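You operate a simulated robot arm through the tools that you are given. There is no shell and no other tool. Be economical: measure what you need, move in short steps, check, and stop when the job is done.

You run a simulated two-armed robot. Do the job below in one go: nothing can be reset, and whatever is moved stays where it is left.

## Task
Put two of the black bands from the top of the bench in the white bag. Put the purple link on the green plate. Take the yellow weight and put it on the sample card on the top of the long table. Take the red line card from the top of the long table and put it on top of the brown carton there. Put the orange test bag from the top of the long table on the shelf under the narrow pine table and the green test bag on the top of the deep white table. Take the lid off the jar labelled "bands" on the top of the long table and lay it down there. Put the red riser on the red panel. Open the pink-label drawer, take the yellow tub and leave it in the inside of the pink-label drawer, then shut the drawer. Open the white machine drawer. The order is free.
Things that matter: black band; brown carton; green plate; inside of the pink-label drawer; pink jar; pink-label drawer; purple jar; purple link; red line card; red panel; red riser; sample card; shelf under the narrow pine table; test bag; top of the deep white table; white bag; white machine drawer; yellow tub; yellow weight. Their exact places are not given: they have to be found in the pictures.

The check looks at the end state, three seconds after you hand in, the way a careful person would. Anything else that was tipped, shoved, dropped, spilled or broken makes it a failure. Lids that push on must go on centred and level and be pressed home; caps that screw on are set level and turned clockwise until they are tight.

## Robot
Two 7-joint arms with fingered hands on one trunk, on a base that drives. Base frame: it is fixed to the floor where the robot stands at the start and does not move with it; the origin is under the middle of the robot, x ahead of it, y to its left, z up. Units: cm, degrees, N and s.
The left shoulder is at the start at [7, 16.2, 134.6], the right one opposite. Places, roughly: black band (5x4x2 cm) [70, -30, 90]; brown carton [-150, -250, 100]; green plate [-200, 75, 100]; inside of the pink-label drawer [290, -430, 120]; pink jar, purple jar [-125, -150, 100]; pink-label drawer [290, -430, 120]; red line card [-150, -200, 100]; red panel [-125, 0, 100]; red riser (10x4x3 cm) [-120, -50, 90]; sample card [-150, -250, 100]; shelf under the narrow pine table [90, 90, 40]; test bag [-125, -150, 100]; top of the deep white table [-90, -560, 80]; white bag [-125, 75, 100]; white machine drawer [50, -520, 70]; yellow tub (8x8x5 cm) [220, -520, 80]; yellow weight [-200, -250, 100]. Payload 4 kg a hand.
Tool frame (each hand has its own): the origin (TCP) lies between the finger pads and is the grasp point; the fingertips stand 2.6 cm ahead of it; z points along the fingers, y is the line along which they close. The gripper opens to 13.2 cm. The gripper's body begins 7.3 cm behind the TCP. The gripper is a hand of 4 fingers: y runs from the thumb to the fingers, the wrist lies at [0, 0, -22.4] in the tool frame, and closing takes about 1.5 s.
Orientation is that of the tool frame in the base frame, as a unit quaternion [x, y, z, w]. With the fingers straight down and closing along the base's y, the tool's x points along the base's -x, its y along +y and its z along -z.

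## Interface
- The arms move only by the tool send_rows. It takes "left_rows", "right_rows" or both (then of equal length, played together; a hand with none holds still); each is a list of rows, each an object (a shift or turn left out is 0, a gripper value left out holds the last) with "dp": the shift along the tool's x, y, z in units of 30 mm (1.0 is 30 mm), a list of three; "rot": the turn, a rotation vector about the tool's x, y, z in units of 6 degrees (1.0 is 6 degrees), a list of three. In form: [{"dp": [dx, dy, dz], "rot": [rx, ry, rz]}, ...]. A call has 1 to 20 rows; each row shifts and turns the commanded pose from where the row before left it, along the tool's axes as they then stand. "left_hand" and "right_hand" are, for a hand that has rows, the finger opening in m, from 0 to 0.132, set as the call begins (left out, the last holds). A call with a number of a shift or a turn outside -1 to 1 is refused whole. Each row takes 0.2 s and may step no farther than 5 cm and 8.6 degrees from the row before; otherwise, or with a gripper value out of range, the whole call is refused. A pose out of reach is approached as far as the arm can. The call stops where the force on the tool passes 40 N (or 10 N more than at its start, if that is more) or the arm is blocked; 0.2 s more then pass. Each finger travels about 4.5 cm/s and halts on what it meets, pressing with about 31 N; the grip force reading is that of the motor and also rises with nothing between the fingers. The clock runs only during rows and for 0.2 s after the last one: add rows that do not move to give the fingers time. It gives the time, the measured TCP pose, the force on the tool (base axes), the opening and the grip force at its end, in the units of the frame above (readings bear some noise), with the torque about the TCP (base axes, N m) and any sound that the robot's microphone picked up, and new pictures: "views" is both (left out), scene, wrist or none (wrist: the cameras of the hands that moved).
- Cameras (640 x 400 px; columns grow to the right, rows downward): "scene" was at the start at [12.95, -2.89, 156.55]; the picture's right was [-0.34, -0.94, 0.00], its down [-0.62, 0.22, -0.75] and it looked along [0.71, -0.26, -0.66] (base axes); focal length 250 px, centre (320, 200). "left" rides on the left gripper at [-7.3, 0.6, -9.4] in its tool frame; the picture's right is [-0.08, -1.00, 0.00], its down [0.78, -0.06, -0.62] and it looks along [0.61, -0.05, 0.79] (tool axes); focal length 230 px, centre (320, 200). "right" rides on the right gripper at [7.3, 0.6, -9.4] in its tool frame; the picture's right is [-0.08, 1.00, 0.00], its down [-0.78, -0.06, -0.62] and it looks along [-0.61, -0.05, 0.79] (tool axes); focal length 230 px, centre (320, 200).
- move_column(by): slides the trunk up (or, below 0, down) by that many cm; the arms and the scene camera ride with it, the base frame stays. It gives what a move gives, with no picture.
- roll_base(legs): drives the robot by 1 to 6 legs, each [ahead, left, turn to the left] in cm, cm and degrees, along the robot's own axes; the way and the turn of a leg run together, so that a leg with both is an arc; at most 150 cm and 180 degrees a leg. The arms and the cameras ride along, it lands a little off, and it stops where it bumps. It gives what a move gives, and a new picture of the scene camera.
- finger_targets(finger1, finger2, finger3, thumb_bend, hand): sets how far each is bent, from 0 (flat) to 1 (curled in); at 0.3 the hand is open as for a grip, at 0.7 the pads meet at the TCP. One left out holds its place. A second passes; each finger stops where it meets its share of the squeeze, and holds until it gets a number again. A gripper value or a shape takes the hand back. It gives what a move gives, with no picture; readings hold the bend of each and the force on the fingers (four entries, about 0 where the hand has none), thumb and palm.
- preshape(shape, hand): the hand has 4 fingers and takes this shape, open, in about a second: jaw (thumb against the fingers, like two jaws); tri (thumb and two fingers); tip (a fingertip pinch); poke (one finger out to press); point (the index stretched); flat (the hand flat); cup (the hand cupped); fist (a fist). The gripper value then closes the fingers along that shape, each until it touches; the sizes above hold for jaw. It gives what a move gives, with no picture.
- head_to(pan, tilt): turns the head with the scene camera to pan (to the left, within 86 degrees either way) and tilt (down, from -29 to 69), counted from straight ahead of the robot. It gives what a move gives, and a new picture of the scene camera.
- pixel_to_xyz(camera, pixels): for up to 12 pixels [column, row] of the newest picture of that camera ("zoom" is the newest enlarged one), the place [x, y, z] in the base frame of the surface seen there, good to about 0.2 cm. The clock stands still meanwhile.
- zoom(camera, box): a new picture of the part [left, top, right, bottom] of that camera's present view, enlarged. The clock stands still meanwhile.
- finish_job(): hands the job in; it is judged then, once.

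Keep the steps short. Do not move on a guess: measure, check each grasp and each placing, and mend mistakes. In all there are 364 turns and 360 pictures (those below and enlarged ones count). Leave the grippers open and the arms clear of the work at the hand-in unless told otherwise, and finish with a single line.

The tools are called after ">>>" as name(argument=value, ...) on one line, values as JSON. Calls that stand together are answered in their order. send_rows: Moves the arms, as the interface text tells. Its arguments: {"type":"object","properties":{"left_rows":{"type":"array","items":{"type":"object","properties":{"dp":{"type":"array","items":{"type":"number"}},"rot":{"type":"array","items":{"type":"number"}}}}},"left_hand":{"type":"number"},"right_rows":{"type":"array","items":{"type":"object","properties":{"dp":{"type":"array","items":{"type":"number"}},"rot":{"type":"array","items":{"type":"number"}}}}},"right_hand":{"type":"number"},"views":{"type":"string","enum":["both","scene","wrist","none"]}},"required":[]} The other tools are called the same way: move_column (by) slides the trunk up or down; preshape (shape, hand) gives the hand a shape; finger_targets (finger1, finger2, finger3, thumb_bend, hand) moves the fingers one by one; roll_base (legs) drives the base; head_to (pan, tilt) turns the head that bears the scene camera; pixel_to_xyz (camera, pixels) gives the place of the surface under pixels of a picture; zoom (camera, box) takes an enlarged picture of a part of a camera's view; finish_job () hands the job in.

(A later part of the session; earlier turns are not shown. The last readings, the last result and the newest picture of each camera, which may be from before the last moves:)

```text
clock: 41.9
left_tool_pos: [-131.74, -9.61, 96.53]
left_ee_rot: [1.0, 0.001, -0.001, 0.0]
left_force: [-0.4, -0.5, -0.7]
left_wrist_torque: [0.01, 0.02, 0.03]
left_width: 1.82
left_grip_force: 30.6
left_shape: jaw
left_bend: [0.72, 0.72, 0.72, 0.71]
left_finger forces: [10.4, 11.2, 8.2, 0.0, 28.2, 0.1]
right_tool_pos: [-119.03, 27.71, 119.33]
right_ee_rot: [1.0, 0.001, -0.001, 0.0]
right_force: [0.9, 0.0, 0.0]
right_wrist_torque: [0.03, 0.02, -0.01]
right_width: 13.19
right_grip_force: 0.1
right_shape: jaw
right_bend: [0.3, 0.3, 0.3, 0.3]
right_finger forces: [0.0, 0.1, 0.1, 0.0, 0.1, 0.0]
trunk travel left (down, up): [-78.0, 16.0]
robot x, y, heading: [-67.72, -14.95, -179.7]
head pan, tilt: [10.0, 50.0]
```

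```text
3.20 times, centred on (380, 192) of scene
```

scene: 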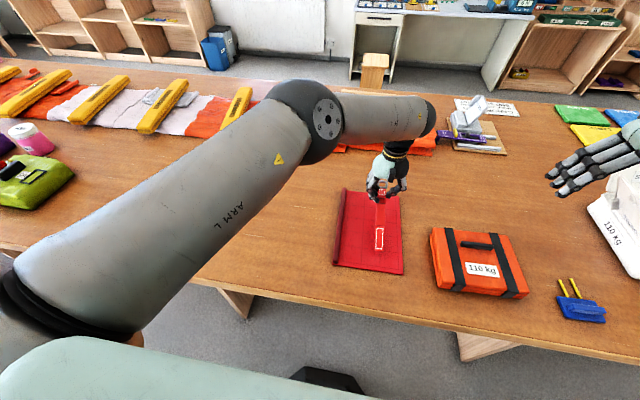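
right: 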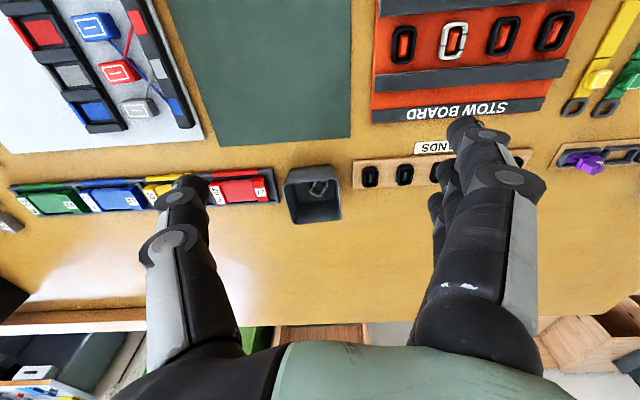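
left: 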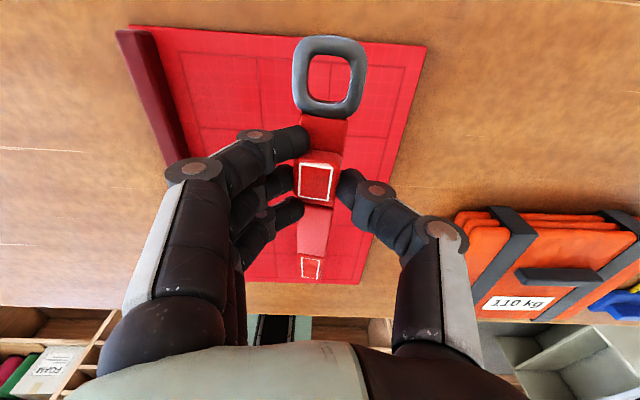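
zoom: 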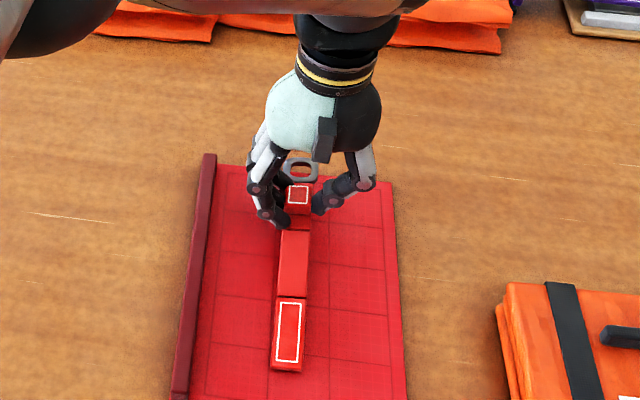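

>>> send_rows(left_rows=[{"dp": [0.4, 0, 0]}, {"dp": [0, 0, 0.3]}, {}], views="none")

>>> send_rows(left_rows=[{}, {}, {}, {}, {}], left_hand=0.07, views="none")

>>> send_rows(left_rows=[{"dp": [0, 0, -1]}, {"dp": [0, 0, -1]}, {"dp": [0, 0, -1]}, {"dp": [0, 0, -1]}])

>>> zoom(camera="scene", box=[280, 130, 480, 255])

```text
clock: 42.7
left_tool_pos: [-130.56, -9.63, 95.77]
left_ee_rot: [1.0, 0.002, -0.003, -0.002]
left_force: [1.6, -0.2, 8.5]
left_wrist_torque: [-0.18, 0.1, 0.04]
left_width: 1.64
left_grip_force: 30.9
left_shape: jaw
left_bend: [0.71, 0.72, 0.75, 0.72]
left_finger forces: [15.4, 13.1, 0.0, 0.0, 26.2, 0.0]
right_tool_pos: [-118.96, 27.69, 119.4]
right_ee_rot: [1.0, 0.0, -0.001, 0.0]
right_force: [0.2, -0.3, 0.5]
right_wrist_torque: [-0.02, -0.05, 0.0]
right_width: 13.17
right_grip_force: 0.0
right_shape: jaw
right_bend: [0.3, 0.3, 0.3, 0.3]
right_finger forces: [0.1, 0.0, 0.1, 0.0, 0.1, 0.0]
trunk travel left (down, up): [-78.0, 16.0]
robot x, y, heading: [-67.88, -15.78, -179.8]
head pan, tilt: [10.0, 50.0]
```

```text
clock: 43.9
left_tool_pos: [-130.49, -9.61, 95.56]
left_ee_rot: [1.0, 0.001, -0.002, -0.002]
left_force: [-0.1, -0.8, -0.2]
left_wrist_torque: [0.01, 0.0, -0.01]
left_width: 6.9
left_grip_force: 0.0
left_shape: jaw
left_bend: [0.72, 0.72, 0.72, 0.7]
left_finger forces: [0.1, 0.0, 0.1, 0.1, 0.0, 0.0]
right_tool_pos: [-119.15, 27.83, 119.36]
right_ee_rot: [1.0, 0.001, -0.001, 0.0]
right_force: [0.1, -0.2, 0.1]
right_wrist_torque: [-0.01, 0.02, 0.01]
right_width: 13.19
right_grip_force: 0.0
right_shape: jaw
right_bend: [0.3, 0.3, 0.3, 0.3]
right_finger forces: [0.0, 0.0, 0.1, 0.1, 0.0, 0.1]
trunk travel left (down, up): [-78.0, 16.0]
robot x, y, heading: [-67.71, -15.28, -179.9]
head pan, tilt: [10.0, 50.0]
```

```text
clock: 44.9
left_tool_pos: [-130.54, -9.67, 107.79]
left_ee_rot: [1.0, 0.0, -0.002, -0.001]
left_force: [0.0, -1.0, 0.3]
left_wrist_torque: [0.02, 0.02, 0.01]
left_width: 6.94
left_grip_force: 0.0
left_shape: jaw
left_bend: [0.72, 0.72, 0.72, 0.7]
left_finger forces: [0.1, 0.0, 0.0, 0.0, 0.0, 0.0]
right_tool_pos: [-119.02, 27.8, 119.33]
right_ee_rot: [1.0, 0.002, -0.001, -0.001]
right_force: [-0.7, -1.0, 0.0]
right_wrist_torque: [-0.01, -0.01, 0.01]
right_width: 13.19
right_grip_force: 0.1
right_shape: jaw
right_bend: [0.3, 0.3, 0.3, 0.3]
right_finger forces: [0.0, 0.0, 0.1, 0.0, 0.0, 0.0]
trunk travel left (down, up): [-78.0, 16.0]
robot x, y, heading: [-67.77, -14.97, -179.8]
head pan, tilt: [10.0, 50.0]
```

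scene: 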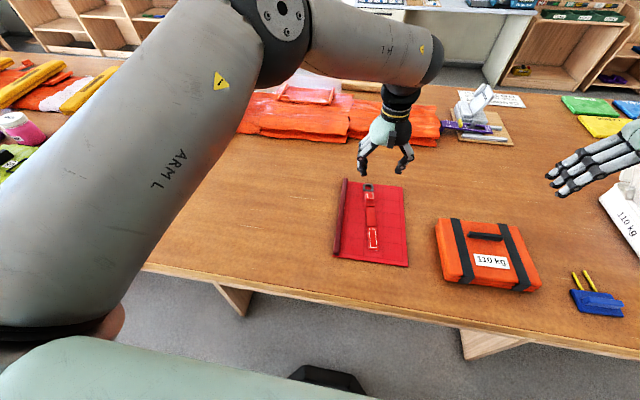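
left: 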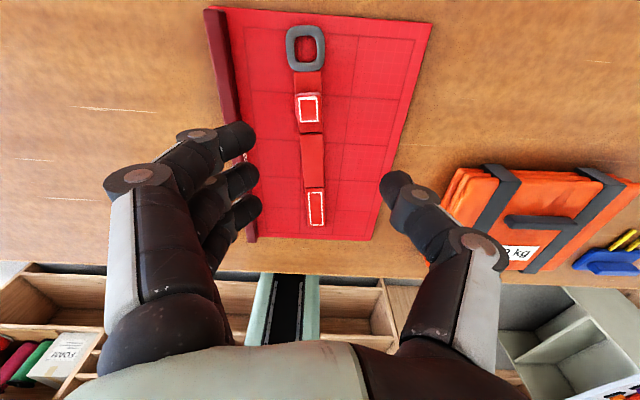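

```text
3.20 times, centred on (380, 192) of scene
```

zoom: 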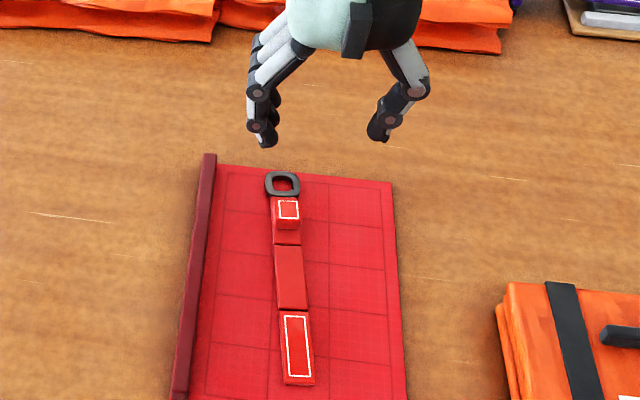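

The riser lies flat on the panel. I raise the hand and drive left along the table to y≈-150 to view the jars and test bags.

>>> send_rows(left_rows=[{"dp": [0.8, 0.5, -1]}, {"dp": [0.8, 0.5, -1]}, {"dp": [0.8, 0.5, -1]}, {"dp": [0.8, 0.5, -1]}, {"dp": [0.8, 0.5, -1]}], left_hand=0.132, views="none")

>>> roll_base(legs=[[-10, 0, 0], [0, 120, 0]])

>>> head_to(pan=20, tilt=45)

```text
clock: 46.1
left_tool_pos: [-118.22, -17.15, 122.65]
left_ee_rot: [1.0, 0.001, -0.002, -0.002]
left_force: [0.1, -0.5, 0.3]
left_wrist_torque: [0.03, 0.04, 0.02]
left_width: 13.19
left_grip_force: 0.1
left_shape: jaw
left_bend: [0.3, 0.3, 0.3, 0.3]
left_finger forces: [0.0, 0.0, 0.0, 0.0, 0.1, 0.1]
right_tool_pos: [-118.91, 27.59, 119.29]
right_ee_rot: [1.0, 0.001, -0.002, -0.001]
right_force: [-0.1, 0.2, -0.3]
right_wrist_torque: [0.03, 0.01, -0.02]
right_width: 13.18
right_grip_force: 0.0
right_shape: jaw
right_bend: [0.3, 0.3, 0.3, 0.3]
right_finger forces: [0.1, 0.0, 0.0, 0.0, 0.1, 0.0]
trunk travel left (down, up): [-78.0, 16.0]
robot x, y, heading: [-67.91, -15.47, -179.8]
head pan, tilt: [10.0, 50.0]
```

```text
clock: 52.9
left_tool_pos: [-108.31, -136.62, 122.41]
left_ee_rot: [1.0, 0.001, -0.002, -0.002]
left_force: [0.2, -0.3, -0.1]
left_wrist_torque: [0.0, -0.02, 0.0]
left_width: 13.18
left_grip_force: 0.1
left_shape: jaw
left_bend: [0.3, 0.3, 0.3, 0.3]
left_finger forces: [0.0, 0.1, 0.0, 0.1, 0.0, 0.0]
right_tool_pos: [-108.67, -91.8, 119.25]
right_ee_rot: [1.0, 0.001, 0.0, 0.0]
right_force: [-0.1, 1.1, 0.5]
right_wrist_torque: [0.01, 0.0, 0.02]
right_width: 13.19
right_grip_force: 0.1
right_shape: jaw
right_bend: [0.3, 0.3, 0.3, 0.3]
right_finger forces: [0.0, 0.0, 0.0, 0.0, 0.0, 0.1]
trunk travel left (down, up): [-78.0, 16.0]
robot x, y, heading: [-57.39, -135.14, -180.1]
head pan, tilt: [10.0, 50.0]
```

scene: 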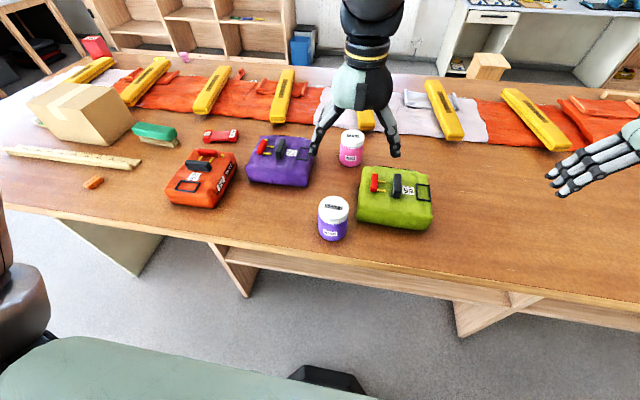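

```text
clock: 53.6
left_tool_pos: [-108.26, -136.49, 122.53]
left_ee_rot: [1.0, 0.0, -0.001, -0.001]
left_force: [0.3, -0.6, 0.0]
left_wrist_torque: [-0.01, 0.01, -0.01]
left_width: 13.18
left_grip_force: 0.1
left_shape: jaw
left_bend: [0.3, 0.3, 0.3, 0.3]
left_finger forces: [0.0, 0.0, 0.1, 0.0, 0.0, 0.1]
right_tool_pos: [-108.77, -91.88, 119.26]
right_ee_rot: [1.0, 0.001, -0.001, 0.0]
right_force: [0.0, -0.8, -0.2]
right_wrist_torque: [0.03, -0.02, 0.03]
right_width: 13.17
right_grip_force: 0.1
right_shape: jaw
right_bend: [0.3, 0.3, 0.3, 0.3]
right_finger forces: [0.0, 0.0, 0.0, 0.0, 0.0, 0.0]
trunk travel left (down, up): [-78.0, 16.0]
robot x, y, heading: [-57.42, -134.93, -179.9]
head pan, tilt: [20.0, 45.0]
```

scene: 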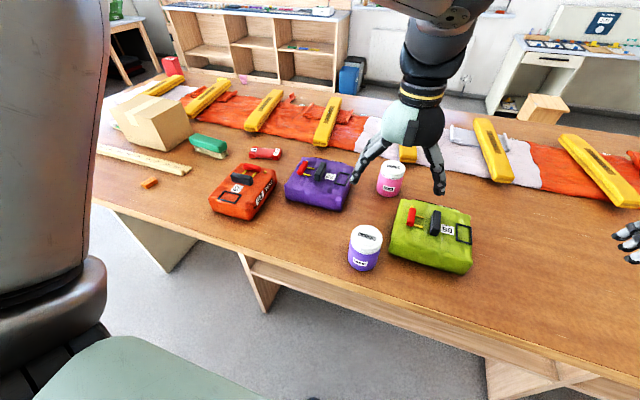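

>>> zoom(camera="scene", box=[340, 140, 500, 280])

>>> zoom(camera="scene", box=[190, 120, 370, 232])

>>> zoom(camera="scene", box=[90, 50, 290, 175])

>>> pixel_to_xyz(camera="scene", pixels=[[367, 232], [390, 168], [364, 258], [435, 222], [265, 153], [320, 172], [242, 184], [160, 100], [208, 145], [150, 183], [203, 90], [492, 145]])

```text
2.86 times, centred on (420, 210) of scene
```

zoom: 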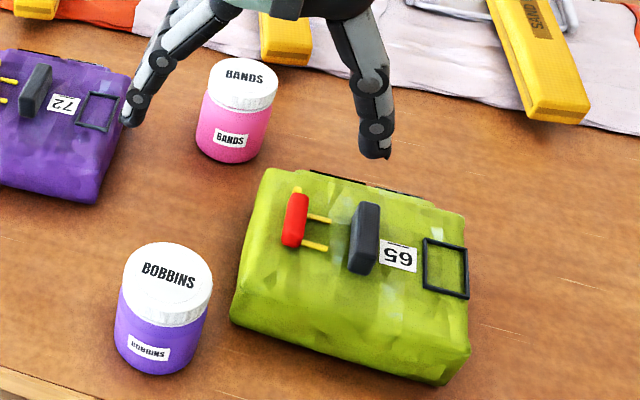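

```text
3.56 times, centred on (280, 176) of scene
```

zoom: 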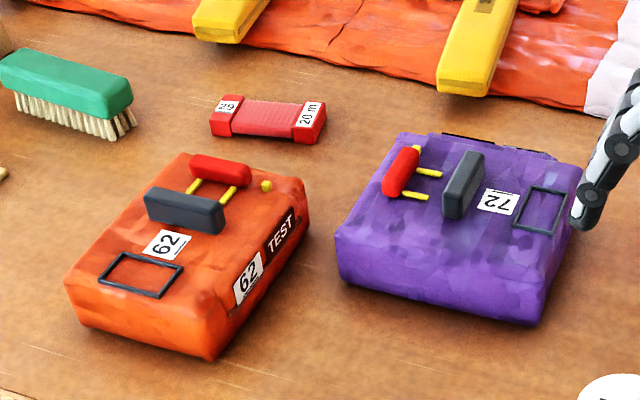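

```text
3.20 times, centred on (190, 112) of scene
```

zoom: 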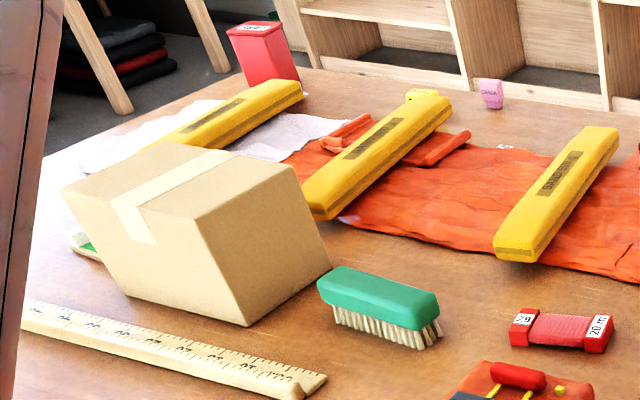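

```text
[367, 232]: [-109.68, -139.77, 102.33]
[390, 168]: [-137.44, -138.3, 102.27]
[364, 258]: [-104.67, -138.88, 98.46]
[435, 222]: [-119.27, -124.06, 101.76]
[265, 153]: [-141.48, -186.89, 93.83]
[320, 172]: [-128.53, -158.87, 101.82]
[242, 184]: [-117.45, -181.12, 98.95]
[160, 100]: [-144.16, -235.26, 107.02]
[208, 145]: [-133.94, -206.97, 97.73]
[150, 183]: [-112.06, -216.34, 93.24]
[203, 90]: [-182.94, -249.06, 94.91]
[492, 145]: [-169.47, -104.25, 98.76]
```

The jar labelled BANDS is pink, lid top at (-137.4,-138.3,102.3). I move the base ahead and to the right so the left arm can reach it.

>>> roll_base(legs=[[0, -17, 0], [11, 0, 0]])

>>> head_to(pan=15, tilt=45)

```text
clock: 55.9
left_tool_pos: [-119.08, -119.4, 122.59]
left_ee_rot: [1.0, 0.0, -0.002, -0.001]
left_force: [0.9, 0.0, 1.1]
left_wrist_torque: [-0.02, 0.0, 0.07]
left_width: 13.17
left_grip_force: 0.0
left_shape: jaw
left_bend: [0.3, 0.3, 0.3, 0.3]
left_finger forces: [0.1, 0.0, 0.0, 0.0, 0.0, 0.0]
right_tool_pos: [-119.47, -74.76, 119.39]
right_ee_rot: [1.0, 0.0, -0.002, 0.0]
right_force: [0.2, 0.6, -0.3]
right_wrist_torque: [0.03, 0.02, 0.01]
right_width: 13.17
right_grip_force: 0.1
right_shape: jaw
right_bend: [0.3, 0.3, 0.3, 0.3]
right_finger forces: [0.0, 0.0, 0.1, 0.0, 0.1, 0.0]
trunk travel left (down, up): [-78.0, 16.0]
robot x, y, heading: [-68.3, -117.8, -180.0]
head pan, tilt: [20.0, 45.0]
```

scene: 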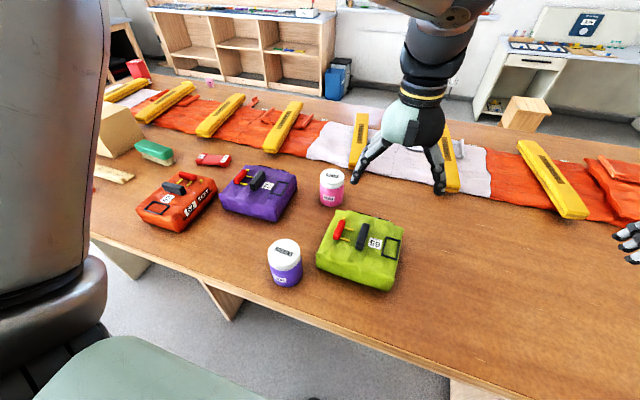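

```text
clock: 56.5
left_tool_pos: [-119.26, -119.44, 122.64]
left_ee_rot: [1.0, 0.0, -0.001, 0.0]
left_force: [-0.9, -0.4, 0.0]
left_wrist_torque: [-0.02, -0.01, 0.0]
left_width: 13.16
left_grip_force: 0.0
left_shape: jaw
left_bend: [0.3, 0.3, 0.3, 0.3]
left_finger forces: [0.0, 0.0, 0.0, 0.0, 0.0, 0.0]
right_tool_pos: [-119.7, -74.77, 119.27]
right_ee_rot: [1.0, 0.0, -0.001, 0.0]
right_force: [0.2, -0.7, -0.3]
right_wrist_torque: [-0.01, -0.01, 0.0]
right_width: 13.2
right_grip_force: 0.1
right_shape: jaw
right_bend: [0.3, 0.3, 0.3, 0.3]
right_finger forces: [0.0, 0.0, 0.1, 0.0, 0.0, 0.1]
trunk travel left (down, up): [-78.0, 16.0]
robot x, y, heading: [-68.48, -117.9, 180.1]
head pan, tilt: [15.0, 45.0]
```

scene: 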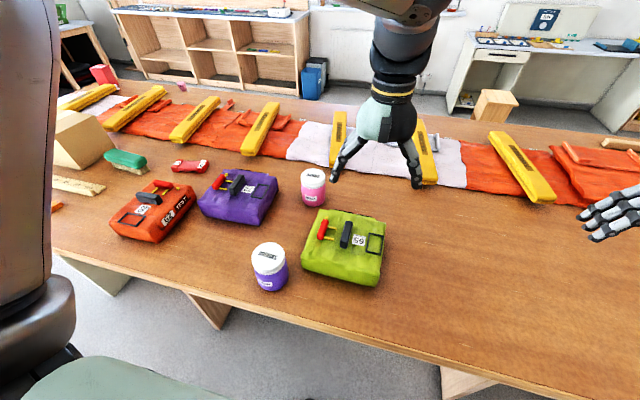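

>>> zoom(camera="scene", box=[240, 140, 400, 240])

>>> pixel_to_xyz(camera="zoom", pixels=[[292, 128], [245, 140], [340, 140], [292, 153], [290, 170], [292, 200], [292, 270], [330, 270], [230, 210], [292, 113]])

```text
4.00 times, centred on (320, 190) of scene
```

zoom: 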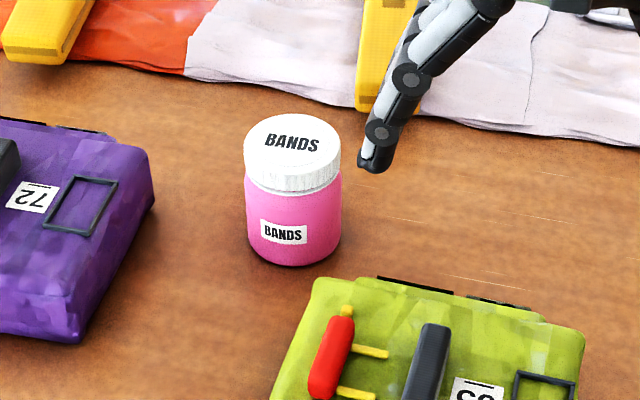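

```text
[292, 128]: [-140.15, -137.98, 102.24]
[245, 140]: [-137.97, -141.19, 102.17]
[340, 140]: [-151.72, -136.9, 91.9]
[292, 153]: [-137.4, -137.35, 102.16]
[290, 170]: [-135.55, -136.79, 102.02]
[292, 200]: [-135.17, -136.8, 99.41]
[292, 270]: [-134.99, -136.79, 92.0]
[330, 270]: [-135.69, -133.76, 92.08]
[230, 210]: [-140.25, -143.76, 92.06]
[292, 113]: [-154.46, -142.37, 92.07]
```

Lid centre ≈(-138.3,-137.9), diameter ≈7, top z 102.2. I move the left hand above.

>>> send_rows(left_rows=[{"dp": [-0.91, 0.881, 0]}, {"dp": [-0.91, 0.881, 0]}, {"dp": [-0.91, 0.881, 0]}, {"dp": [-0.91, 0.881, 0]}, {"dp": [-0.91, 0.881, 0]}, {"dp": [-0.91, 0.881, 0]}, {"dp": [-0.91, 0.881, 0]}, {"dp": [0, 0, 1]}, {"dp": [0, 0, 1]}, {"dp": [0, 0, 1]}, {"dp": [0, 0, 0.5]}], left_hand=0.105)

```text
clock: 58.9
left_tool_pos: [-135.88, -137.61, 111.92]
left_ee_rot: [1.0, 0.001, -0.001, -0.002]
left_force: [-0.5, 0.6, 0.5]
left_wrist_torque: [0.02, -0.01, -0.01]
left_width: 10.5
left_grip_force: 0.0
left_shape: jaw
left_bend: [0.6, 0.6, 0.6, 0.56]
left_finger forces: [0.0, 0.0, 0.1, 0.0, 0.0, 0.1]
left hand out of reach, approached as far as the arm can: row 7
right_tool_pos: [-119.7, -74.75, 119.28]
right_ee_rot: [1.0, -0.001, -0.001, -0.001]
right_force: [0.5, -0.7, -0.3]
right_wrist_torque: [-0.02, -0.02, 0.01]
right_width: 13.19
right_grip_force: 0.0
right_shape: jaw
right_bend: [0.3, 0.3, 0.3, 0.3]
right_finger forces: [0.0, 0.0, 0.0, 0.1, 0.0, 0.1]
trunk travel left (down, up): [-78.0, 16.0]
robot x, y, heading: [-68.51, -117.97, -180.0]
head pan, tilt: [15.0, 45.0]
```

scene: 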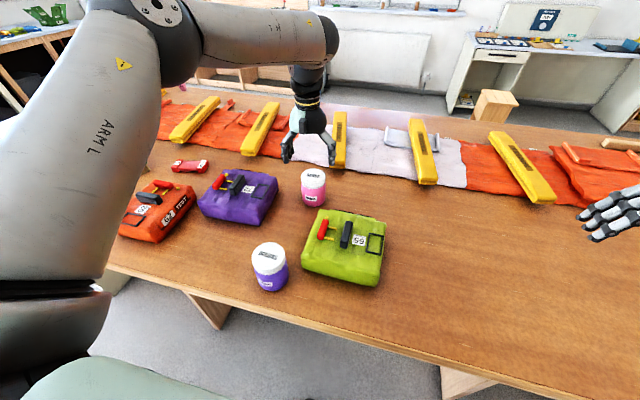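
left: 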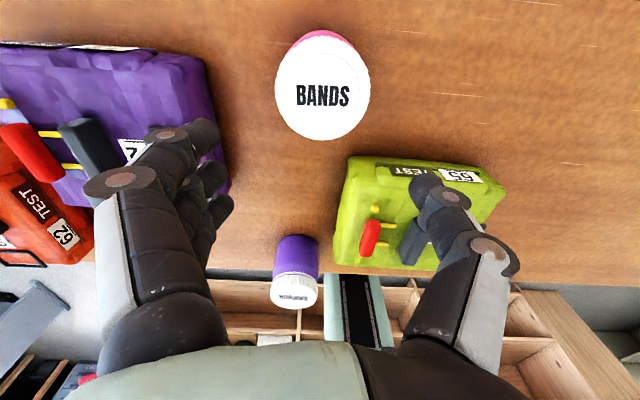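

The lid is ~3 cm beyond the TCP and the arm is at its limit. I drive 4 cm ahead.

>>> roll_base(legs=[[4, 0, 0]])

>>> send_rows(left_rows=[{}], views="wrist")

```text
clock: 59.8
left_tool_pos: [-139.17, -137.56, 112.45]
left_ee_rot: [1.0, 0.0, -0.004, -0.002]
left_force: [0.7, 0.1, 0.0]
left_wrist_torque: [0.01, 0.05, -0.02]
left_width: 10.51
left_grip_force: 0.1
left_shape: jaw
left_bend: [0.6, 0.6, 0.6, 0.56]
left_finger forces: [0.0, 0.0, 0.0, 0.0, 0.0, 0.0]
right_tool_pos: [-122.96, -74.77, 119.73]
right_ee_rot: [1.0, 0.001, -0.006, 0.0]
right_force: [0.5, -0.7, 0.5]
right_wrist_torque: [-0.02, 0.1, -0.01]
right_width: 13.16
right_grip_force: 0.1
right_shape: jaw
right_bend: [0.3, 0.3, 0.3, 0.3]
right_finger forces: [0.0, 0.0, 0.1, 0.1, 0.0, 0.0]
trunk travel left (down, up): [-78.0, 16.0]
robot x, y, heading: [-71.95, -118.15, 180.0]
head pan, tilt: [15.0, 45.0]
```

scene: 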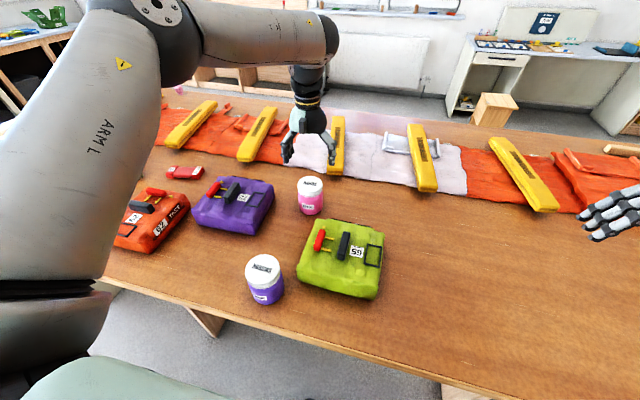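

```text
clock: 60.2
left_tool_pos: [-140.01, -137.47, 111.86]
left_ee_rot: [1.0, 0.0, -0.001, -0.002]
left_force: [0.2, -0.3, 0.3]
left_wrist_torque: [0.01, 0.01, -0.01]
left_width: 10.52
left_grip_force: 0.0
left_shape: jaw
left_bend: [0.6, 0.6, 0.6, 0.56]
left_finger forces: [0.1, 0.0, 0.1, 0.0, 0.0, 0.0]
right_tool_pos: [-123.73, -74.64, 119.21]
right_ee_rot: [1.0, -0.001, 0.0, -0.001]
right_force: [0.1, 0.0, -0.4]
right_wrist_torque: [0.05, 0.0, -0.01]
right_width: 13.18
right_grip_force: 0.1
right_shape: jaw
right_bend: [0.3, 0.3, 0.3, 0.3]
right_finger forces: [0.0, 0.0, 0.1, 0.1, 0.1, 0.0]
trunk travel left (down, up): [-78.0, 16.0]
robot x, y, heading: [-72.55, -118.05, 179.9]
head pan, tilt: [15.0, 45.0]
```

left: 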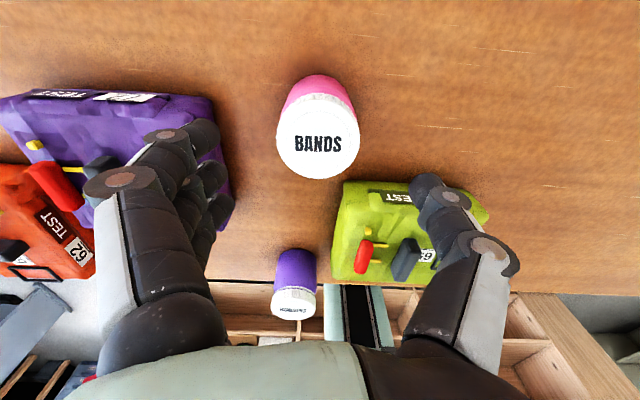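

Lid ~1 cm nearer than TCP. I correct and descend to z≈101.

>>> send_rows(left_rows=[{"dp": [0.37, 0, 0]}, {"dp": [0, 0, 1]}, {"dp": [0, 0, 1]}, {"dp": [0, 0, 1]}, {"dp": [0, 0, 0.6]}], views="wrist")

```text
clock: 61.4
left_tool_pos: [-138.76, -137.62, 101.12]
left_ee_rot: [1.0, -0.001, 0.0, -0.002]
left_force: [-0.5, 0.5, 0.0]
left_wrist_torque: [0.02, -0.01, 0.04]
left_width: 10.56
left_grip_force: 0.0
left_shape: jaw
left_bend: [0.6, 0.6, 0.6, 0.56]
left_finger forces: [0.1, 0.0, 0.1, 0.0, 0.0, 0.1]
right_tool_pos: [-123.6, -74.7, 119.28]
right_ee_rot: [1.0, -0.001, -0.001, 0.0]
right_force: [0.9, -0.4, -0.1]
right_wrist_torque: [-0.01, -0.01, 0.0]
right_width: 13.2
right_grip_force: 0.1
right_shape: jaw
right_bend: [0.3, 0.3, 0.3, 0.3]
right_finger forces: [0.0, 0.0, 0.0, 0.0, 0.0, 0.0]
trunk travel left (down, up): [-78.0, 16.0]
robot x, y, heading: [-72.02, -118.11, 180.0]
head pan, tilt: [15.0, 45.0]
```

left: 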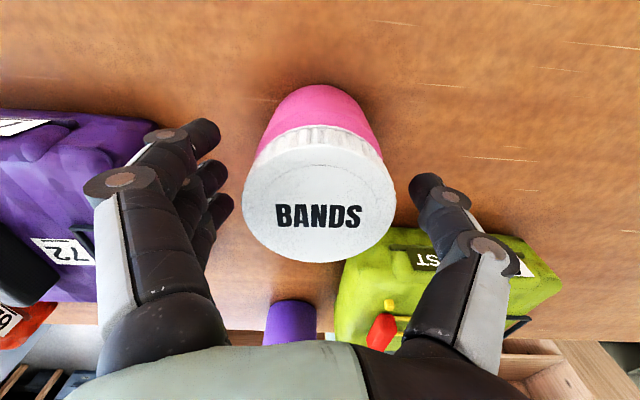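

Centred. Close on the lid.

>>> send_rows(left_rows=[{}, {}, {}, {}, {}, {}], left_hand=0.0, views="wrist")

```text
clock: 62.8
left_tool_pos: [-138.67, -137.59, 101.24]
left_ee_rot: [1.0, 0.001, -0.002, -0.002]
left_force: [-0.1, 0.1, 0.8]
left_wrist_torque: [-0.1, 0.0, -0.04]
left_width: 6.11
left_grip_force: 31.0
left_shape: jaw
left_bend: [0.73, 0.73, 0.73, 0.7]
left_finger forces: [8.3, 8.8, 9.4, 0.1, 26.5, 0.0]
right_tool_pos: [-123.67, -74.87, 119.27]
right_ee_rot: [1.0, -0.001, 0.0, 0.0]
right_force: [-0.1, -0.3, 0.6]
right_wrist_torque: [0.03, -0.02, 0.03]
right_width: 13.2
right_grip_force: 0.2
right_shape: jaw
right_bend: [0.3, 0.3, 0.3, 0.3]
right_finger forces: [0.0, 0.0, 0.0, 0.1, 0.0, 0.0]
trunk travel left (down, up): [-78.0, 16.0]
robot x, y, heading: [-72.39, -117.73, 180.2]
head pan, tilt: [15.0, 45.0]
```

left: 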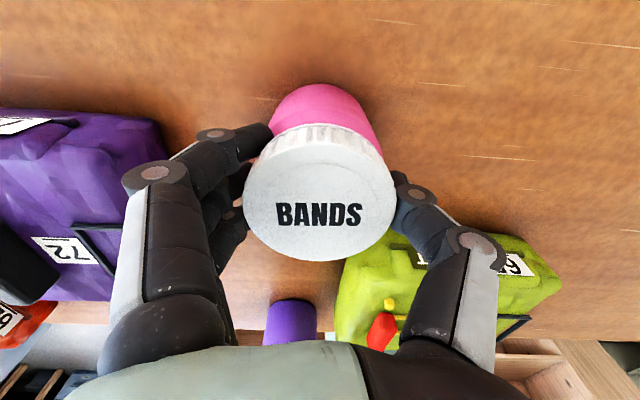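

Gripped (6.1 cm). I try a small lift to see whether the lid pulls off.

>>> send_rows(left_rows=[{"dp": [0, 0, -0.3]}, {"dp": [0, 0, -0.3]}, {}], views="both")

>>> zoom(camera="scene", box=[240, 140, 400, 240])

```text
clock: 63.6
left_tool_pos: [-138.73, -137.38, 102.88]
left_ee_rot: [1.0, 0.0, 0.0, -0.002]
left_force: [-0.2, 0.3, -1.3]
left_wrist_torque: [0.02, 0.04, 0.01]
left_width: 6.08
left_grip_force: 30.7
left_shape: jaw
left_bend: [0.73, 0.73, 0.73, 0.7]
left_finger forces: [8.0, 8.6, 9.0, 0.0, 26.8, 0.0]
right_tool_pos: [-123.61, -74.79, 119.3]
right_ee_rot: [1.0, -0.001, -0.001, -0.001]
right_force: [0.2, 0.1, -0.9]
right_wrist_torque: [0.01, -0.03, 0.01]
right_width: 13.17
right_grip_force: 0.0
right_shape: jaw
right_bend: [0.3, 0.3, 0.3, 0.3]
right_finger forces: [0.0, 0.1, 0.1, 0.0, 0.0, 0.0]
trunk travel left (down, up): [-78.0, 16.0]
robot x, y, heading: [-72.25, -117.88, 179.8]
head pan, tilt: [15.0, 45.0]
```

scene: 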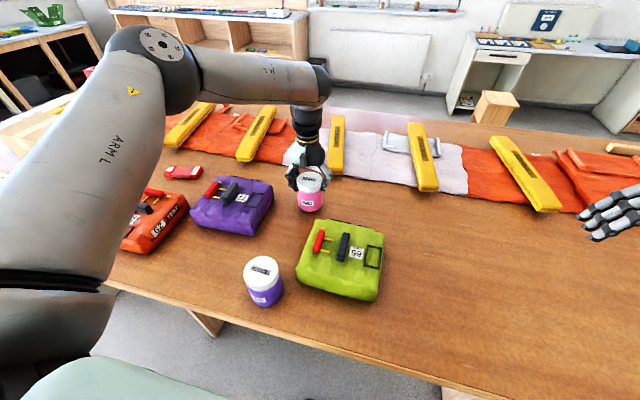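
left: 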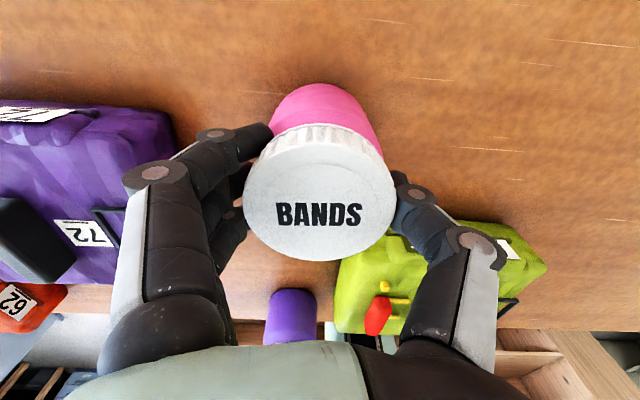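

```text
4.00 times, centred on (320, 190) of scene
```

zoom: 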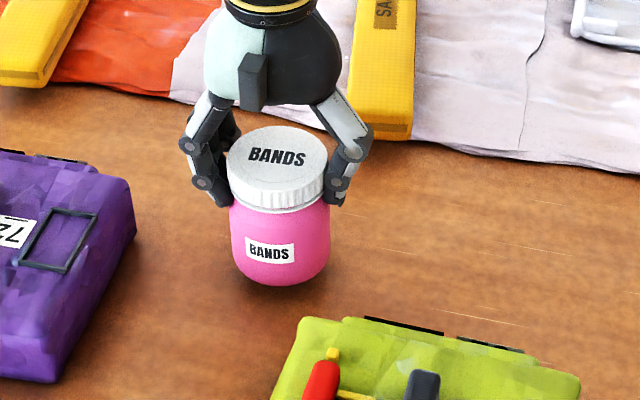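

The whole jar comes up, so the cap screws on. I set it back down, press lightly and twist counterclockwise (negative about tool z), watching whether the jar turns.

>>> send_rows(left_rows=[{"dp": [0, 0, 0.3]}, {"dp": [0, 0, 0.3]}, {"dp": [0, 0, 0.1]}, {"rot": [0, 0, -1]}, {"rot": [0, 0, -1]}, {"rot": [0, 0, -1]}, {"rot": [0, 0, -1]}, {"rot": [0, 0, -1]}], views="both")

>>> zoom(camera="scene", box=[240, 140, 400, 240])

```text
clock: 65.4
left_tool_pos: [-138.5, -137.51, 101.12]
left_ee_rot: [0.966, 0.26, -0.002, -0.002]
left_force: [-0.7, -1.1, 20.8]
left_wrist_torque: [-0.23, -0.05, -0.26]
left_width: 6.09
left_grip_force: 30.8
left_shape: jaw
left_bend: [0.74, 0.73, 0.73, 0.7]
left_finger forces: [12.5, 10.9, 11.6, 0.0, 32.1, 0.0]
right_tool_pos: [-123.41, -74.56, 119.31]
right_ee_rot: [1.0, 0.0, -0.001, 0.0]
right_force: [0.9, -0.4, 1.0]
right_wrist_torque: [0.01, 0.01, 0.01]
right_width: 13.16
right_grip_force: 0.1
right_shape: jaw
right_bend: [0.3, 0.3, 0.3, 0.3]
right_finger forces: [0.0, 0.0, 0.0, 0.1, 0.0, 0.1]
trunk travel left (down, up): [-78.0, 16.0]
robot x, y, heading: [-72.26, -118.23, 180.2]
head pan, tilt: [15.0, 45.0]
```

scene: 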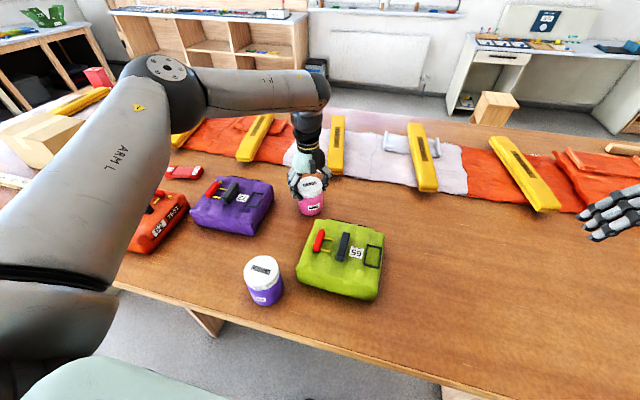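
left: 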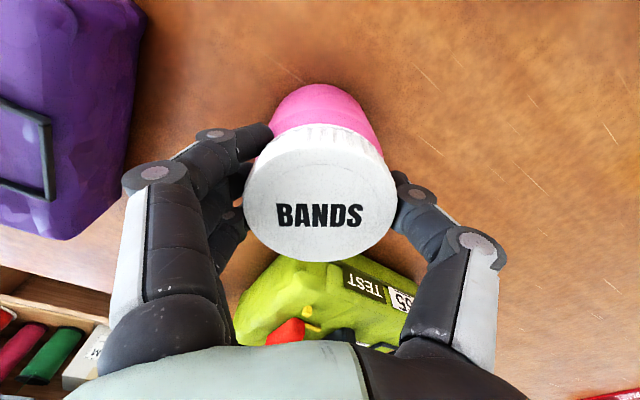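

```text
4.00 times, centred on (320, 190) of scene
```

zoom: 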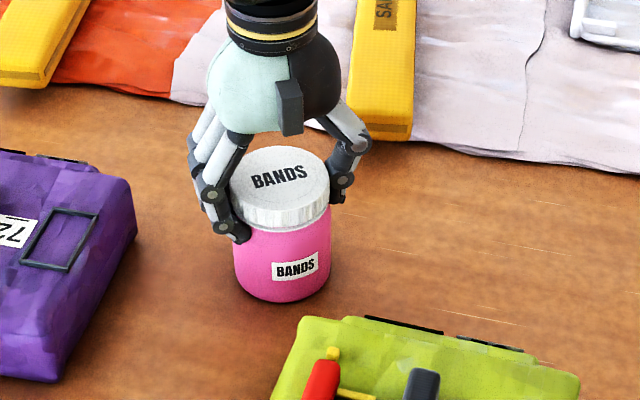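

Jar turned with the lid, so I need both hands. I raise the jar by its lid, untwisting, and turn the right hand to point sideways (toward -y), back of hand up.

>>> send_rows(left_rows=[{"dp": [0, 0, -0.5]}, {"dp": [0, 0, -0.9]}, {"dp": [0, 0, -0.9]}, {"dp": [0, 0, -0.9], "rot": [0, 0, 1]}, {"dp": [0, 0, -0.9], "rot": [0, 0, 1]}, {"dp": [0, 0, -0.9], "rot": [0, 0, 1]}, {"dp": [0, 0, -0.9], "rot": [0, 0, 1]}, {"dp": [0, 0, -0.9], "rot": [0, 0, 1]}, {"dp": [0.8, -0.5, -0.5]}, {"dp": [0.8, -0.5, 0]}, {"dp": [0.8, -0.5, 0]}, {"dp": [0.8, -0.5, 0]}], views="none")

>>> send_rows(right_rows=[{"rot": [-1, 0, 0]}, {"rot": [-1, 0, 0]}, {"rot": [-1, 0, 0]}, {"rot": [-1, 0, 0]}, {"rot": [-1, 0, 0]}, {"rot": [-1, 0, 0]}, {"rot": [-1, 0, 0]}, {"rot": [-1, 0, 0]}, {"rot": [-1, 0, 0]}, {"rot": [-1, 0, 0]}, {"rot": [-1, 0, 0]}, {"rot": [-1, 0, 0]}, {"rot": [-1, 0, 0]}, {"rot": [-1, 0, 0]}, {"rot": [-1, 0, 0]}])

```text
clock: 68.0
left_tool_pos: [-129.04, -131.62, 122.81]
left_ee_rot: [1.0, 0.0, -0.002, -0.001]
left_force: [-0.4, 0.8, 0.1]
left_wrist_torque: [-0.03, 0.04, -0.01]
left_width: 6.08
left_grip_force: 31.6
left_shape: jaw
left_bend: [0.73, 0.73, 0.73, 0.7]
left_finger forces: [8.7, 8.7, 9.4, 0.1, 27.0, 0.0]
right_tool_pos: [-123.43, -74.71, 119.35]
right_ee_rot: [1.0, 0.0, -0.001, 0.0]
right_force: [0.1, 0.4, 0.0]
right_wrist_torque: [0.01, 0.01, 0.0]
right_width: 13.17
right_grip_force: 0.0
right_shape: jaw
right_bend: [0.3, 0.3, 0.3, 0.3]
right_finger forces: [0.0, 0.0, 0.1, 0.0, 0.0, 0.0]
trunk travel left (down, up): [-78.0, 16.0]
robot x, y, heading: [-72.27, -117.98, 179.9]
head pan, tilt: [15.0, 45.0]
```

```text
clock: 71.2
left_tool_pos: [-129.35, -131.81, 122.6]
left_ee_rot: [1.0, 0.0, 0.0, -0.002]
left_force: [-0.7, -0.8, -2.2]
left_wrist_torque: [0.03, -0.04, -0.03]
left_width: 6.09
left_grip_force: 30.9
left_shape: jaw
left_bend: [0.73, 0.73, 0.73, 0.7]
left_finger forces: [8.7, 8.6, 9.3, 0.1, 26.8, 0.0]
right_tool_pos: [-123.42, -74.86, 119.56]
right_ee_rot: [0.709, -0.001, 0.001, 0.705]
right_force: [0.0, 0.5, 0.4]
right_wrist_torque: [-0.05, 0.0, 0.03]
right_width: 13.19
right_grip_force: 0.0
right_shape: jaw
right_bend: [0.3, 0.3, 0.3, 0.3]
right_finger forces: [0.0, 0.1, 0.0, 0.1, 0.0, 0.0]
right hand out of reach, approached as far as the arm can: row 15
trunk travel left (down, up): [-78.0, 16.0]
robot x, y, heading: [-72.26, -117.98, 180.0]
head pan, tilt: [15.0, 45.0]
```

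scene: 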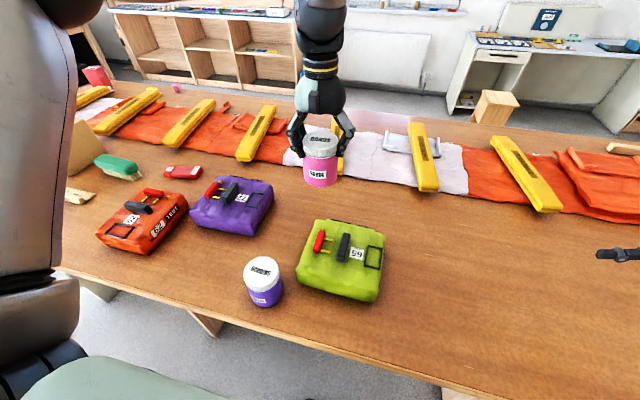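
right: 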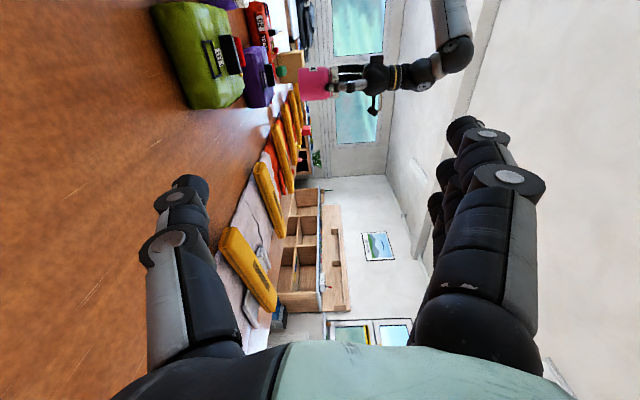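

Now roll the right hand 90° about its own axis so it closes horizontally.

>>> send_rows(right_rows=[{"rot": [0, 0, 1]}, {"rot": [0, 0, 1]}, {"rot": [0, 0, 1]}, {"rot": [0, 0, 1]}, {"rot": [0, 0, 1]}, {"rot": [0, 0, 1]}, {"rot": [0, 0, 1]}, {"rot": [0, 0, 1]}, {"rot": [0, 0, 1]}, {"rot": [0, 0, 1]}, {"rot": [0, 0, 1]}, {"rot": [0, 0, 1]}, {"rot": [0, 0, 1]}, {"rot": [0, 0, 1]}, {"rot": [0, 0, 1]}])

```text
clock: 74.4
left_tool_pos: [-129.14, -131.71, 122.74]
left_ee_rot: [1.0, 0.0, 0.0, -0.002]
left_force: [-0.6, -0.2, -1.1]
left_wrist_torque: [0.02, 0.0, -0.05]
left_width: 6.04
left_grip_force: 31.1
left_shape: jaw
left_bend: [0.73, 0.73, 0.73, 0.7]
left_finger forces: [8.8, 8.5, 9.3, 0.1, 26.9, 0.0]
right_tool_pos: [-123.16, -74.75, 119.7]
right_ee_rot: [-0.5, 0.5, -0.5, -0.5]
right_force: [1.0, -0.5, -0.4]
right_wrist_torque: [0.02, 0.01, -0.04]
right_width: 13.16
right_grip_force: 0.0
right_shape: jaw
right_bend: [0.3, 0.3, 0.3, 0.3]
right_finger forces: [0.0, 0.1, 0.1, 0.0, 0.0, 0.0]
trunk travel left (down, up): [-78.0, 16.0]
robot x, y, heading: [-72.2, -117.81, 180.0]
head pan, tilt: [15.0, 45.0]
```

scene: 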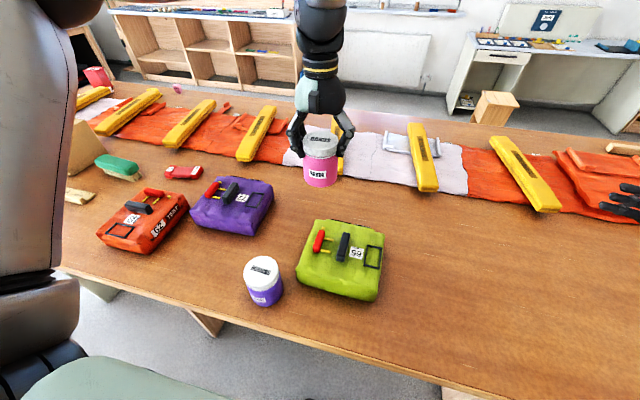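
right: 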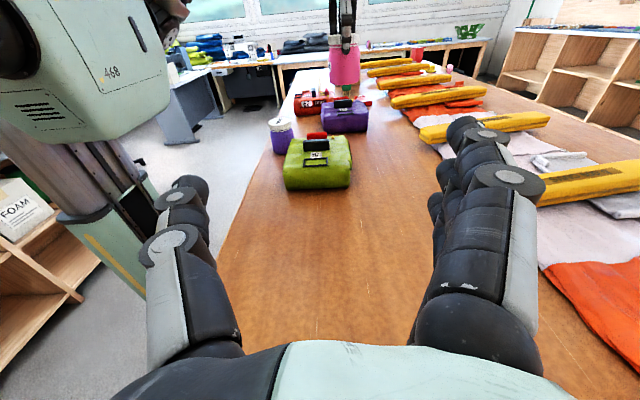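

Good. I bring the right hand level with the jar body and within 15 cm.

>>> send_rows(right_rows=[{"dp": [-0.3, 0.65, 1]}, {"dp": [-0.3, 0.65, 1]}, {"dp": [-0.3, 0.65, 1]}, {"dp": [0, 0, 1]}, {"dp": [0, 0, 1]}, {"dp": [0, 0, 1]}, {"dp": [0, 0, 1]}, {"dp": [0, 0, 1]}, {"dp": [0, 0, 1]}, {"dp": [0, 0, 1]}, {"dp": [0, 0, 1]}, {"dp": [0, 0, 1]}, {"dp": [0, 0, 1]}, {"dp": [0, 0, 1]}])

```text
clock: 77.4
left_tool_pos: [-129.19, -131.77, 122.77]
left_ee_rot: [1.0, 0.0, -0.001, -0.002]
left_force: [-0.4, 0.1, -1.2]
left_wrist_torque: [0.04, 0.0, 0.03]
left_width: 6.07
left_grip_force: 30.7
left_shape: jaw
left_bend: [0.73, 0.73, 0.73, 0.7]
left_finger forces: [8.7, 8.6, 9.3, 0.0, 26.8, 0.1]
right_tool_pos: [-125.41, -81.9, 122.19]
right_ee_rot: [0.501, -0.5, 0.499, 0.5]
right_force: [0.2, 1.2, 0.0]
right_wrist_torque: [-0.02, 0.0, 0.0]
right_width: 13.16
right_grip_force: 0.2
right_shape: jaw
right_bend: [0.3, 0.3, 0.3, 0.3]
right_finger forces: [0.1, 0.0, 0.1, 0.0, 0.0, 0.0]
right hand out of reach, approached as far as the arm can: row 1, 2, 3, 4, 5, 6, 7, 8, 9, 10, 11, 12, 13, 14
trunk travel left (down, up): [-78.0, 16.0]
robot x, y, heading: [-72.49, -117.72, 179.8]
head pan, tilt: [15.0, 45.0]
```

scene: 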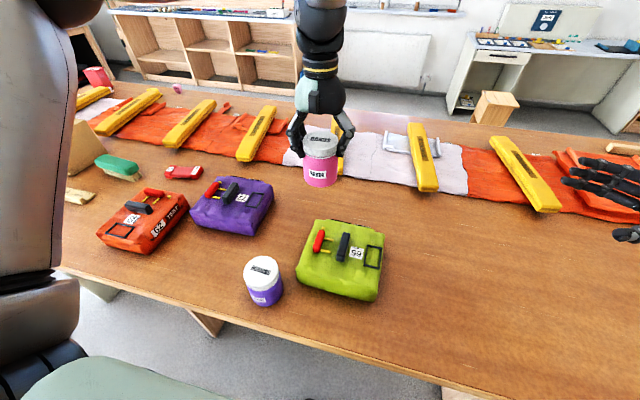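
right: 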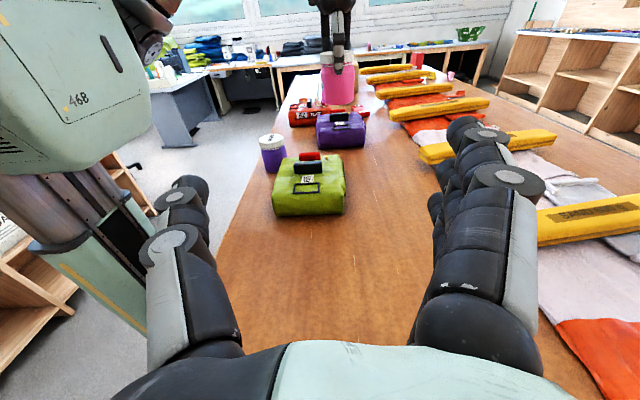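

Joint limit in this attitude. I turn the right hand toward pointing diagonally away from the robot and see whether it comes within reach.

>>> send_rows(right_rows=[{"rot": [-1, 0, 0]}, {"rot": [-1, 0, 0]}, {"rot": [-1, 0, 0]}, {"rot": [-1, 0, 0]}, {"rot": [-1, 0, 0]}, {"rot": [-1, 0, 0]}, {"rot": [-1, 0, 0]}], views="wrist")

```text
clock: 79.0
left_tool_pos: [-129.03, -131.62, 122.86]
left_ee_rot: [1.0, 0.001, -0.002, -0.002]
left_force: [0.1, -0.2, -1.0]
left_wrist_torque: [0.0, -0.02, 0.0]
left_width: 6.08
left_grip_force: 30.9
left_shape: jaw
left_bend: [0.73, 0.73, 0.73, 0.7]
left_finger forces: [8.7, 8.7, 9.3, 0.0, 26.8, 0.1]
right_tool_pos: [-126.43, -70.73, 124.34]
right_ee_rot: [-0.419, 0.571, -0.417, -0.57]
right_force: [-0.5, 0.0, -0.5]
right_wrist_torque: [0.0, 0.02, -0.05]
right_width: 13.2
right_grip_force: 0.0
right_shape: jaw
right_bend: [0.3, 0.3, 0.3, 0.3]
right_finger forces: [0.0, 0.0, 0.0, 0.0, 0.0, 0.1]
right hand out of reach, approached as far as the arm can: row 1, 2, 3, 4, 5, 6, 7
trunk travel left (down, up): [-78.0, 16.0]
robot x, y, heading: [-72.48, -117.83, 180.0]
head pan, tilt: [15.0, 45.0]
```

right: 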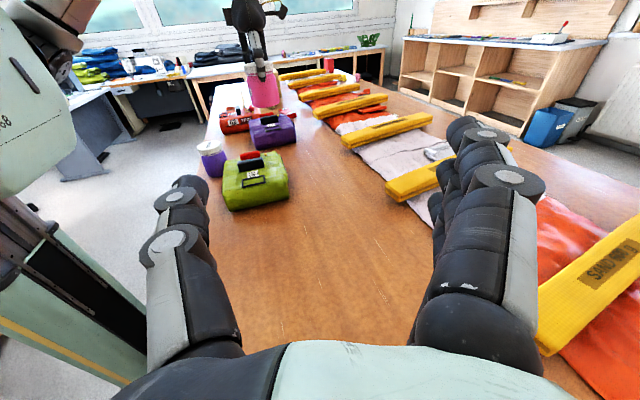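

>>> send_rows(right_rows=[{"dp": [0, 0, -1]}, {"dp": [0, 0, -1]}, {"dp": [0, 0, -1]}, {"dp": [0, 0, -1]}, {"rot": [-1, 0, 0]}, {"rot": [-1, 0, 0]}, {"rot": [-1, 0, 0]}, {"rot": [-1, 0, 0]}, {"rot": [-1, 0, 0]}], views="wrist")

```text
clock: 81.0
left_tool_pos: [-129.05, -131.61, 122.84]
left_ee_rot: [1.0, 0.0, -0.002, -0.001]
left_force: [0.0, 0.4, -0.6]
left_wrist_torque: [-0.03, -0.01, 0.02]
left_width: 6.04
left_grip_force: 31.5
left_shape: jaw
left_bend: [0.73, 0.73, 0.73, 0.7]
left_finger forces: [8.8, 8.7, 9.4, 0.1, 26.7, 0.1]
right_tool_pos: [-122.54, -51.95, 126.26]
right_ee_rot: [-0.26, 0.659, -0.256, -0.657]
right_force: [-0.4, 0.3, 0.4]
right_wrist_torque: [-0.03, -0.03, 0.05]
right_width: 13.18
right_grip_force: 0.2
right_shape: jaw
right_bend: [0.3, 0.3, 0.3, 0.3]
right_finger forces: [0.0, 0.0, 0.0, 0.1, 0.1, 0.0]
right hand out of reach, approached as far as the arm can: row 4, 7, 8, 9
trunk travel left (down, up): [-78.0, 16.0]
robot x, y, heading: [-72.01, -117.86, 180.0]
head pan, tilt: [15.0, 45.0]
```

right: 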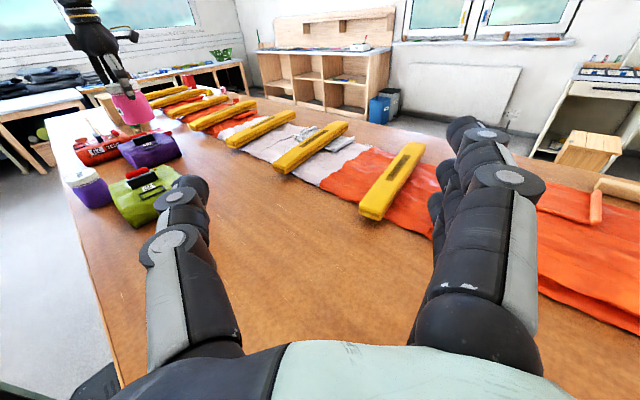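

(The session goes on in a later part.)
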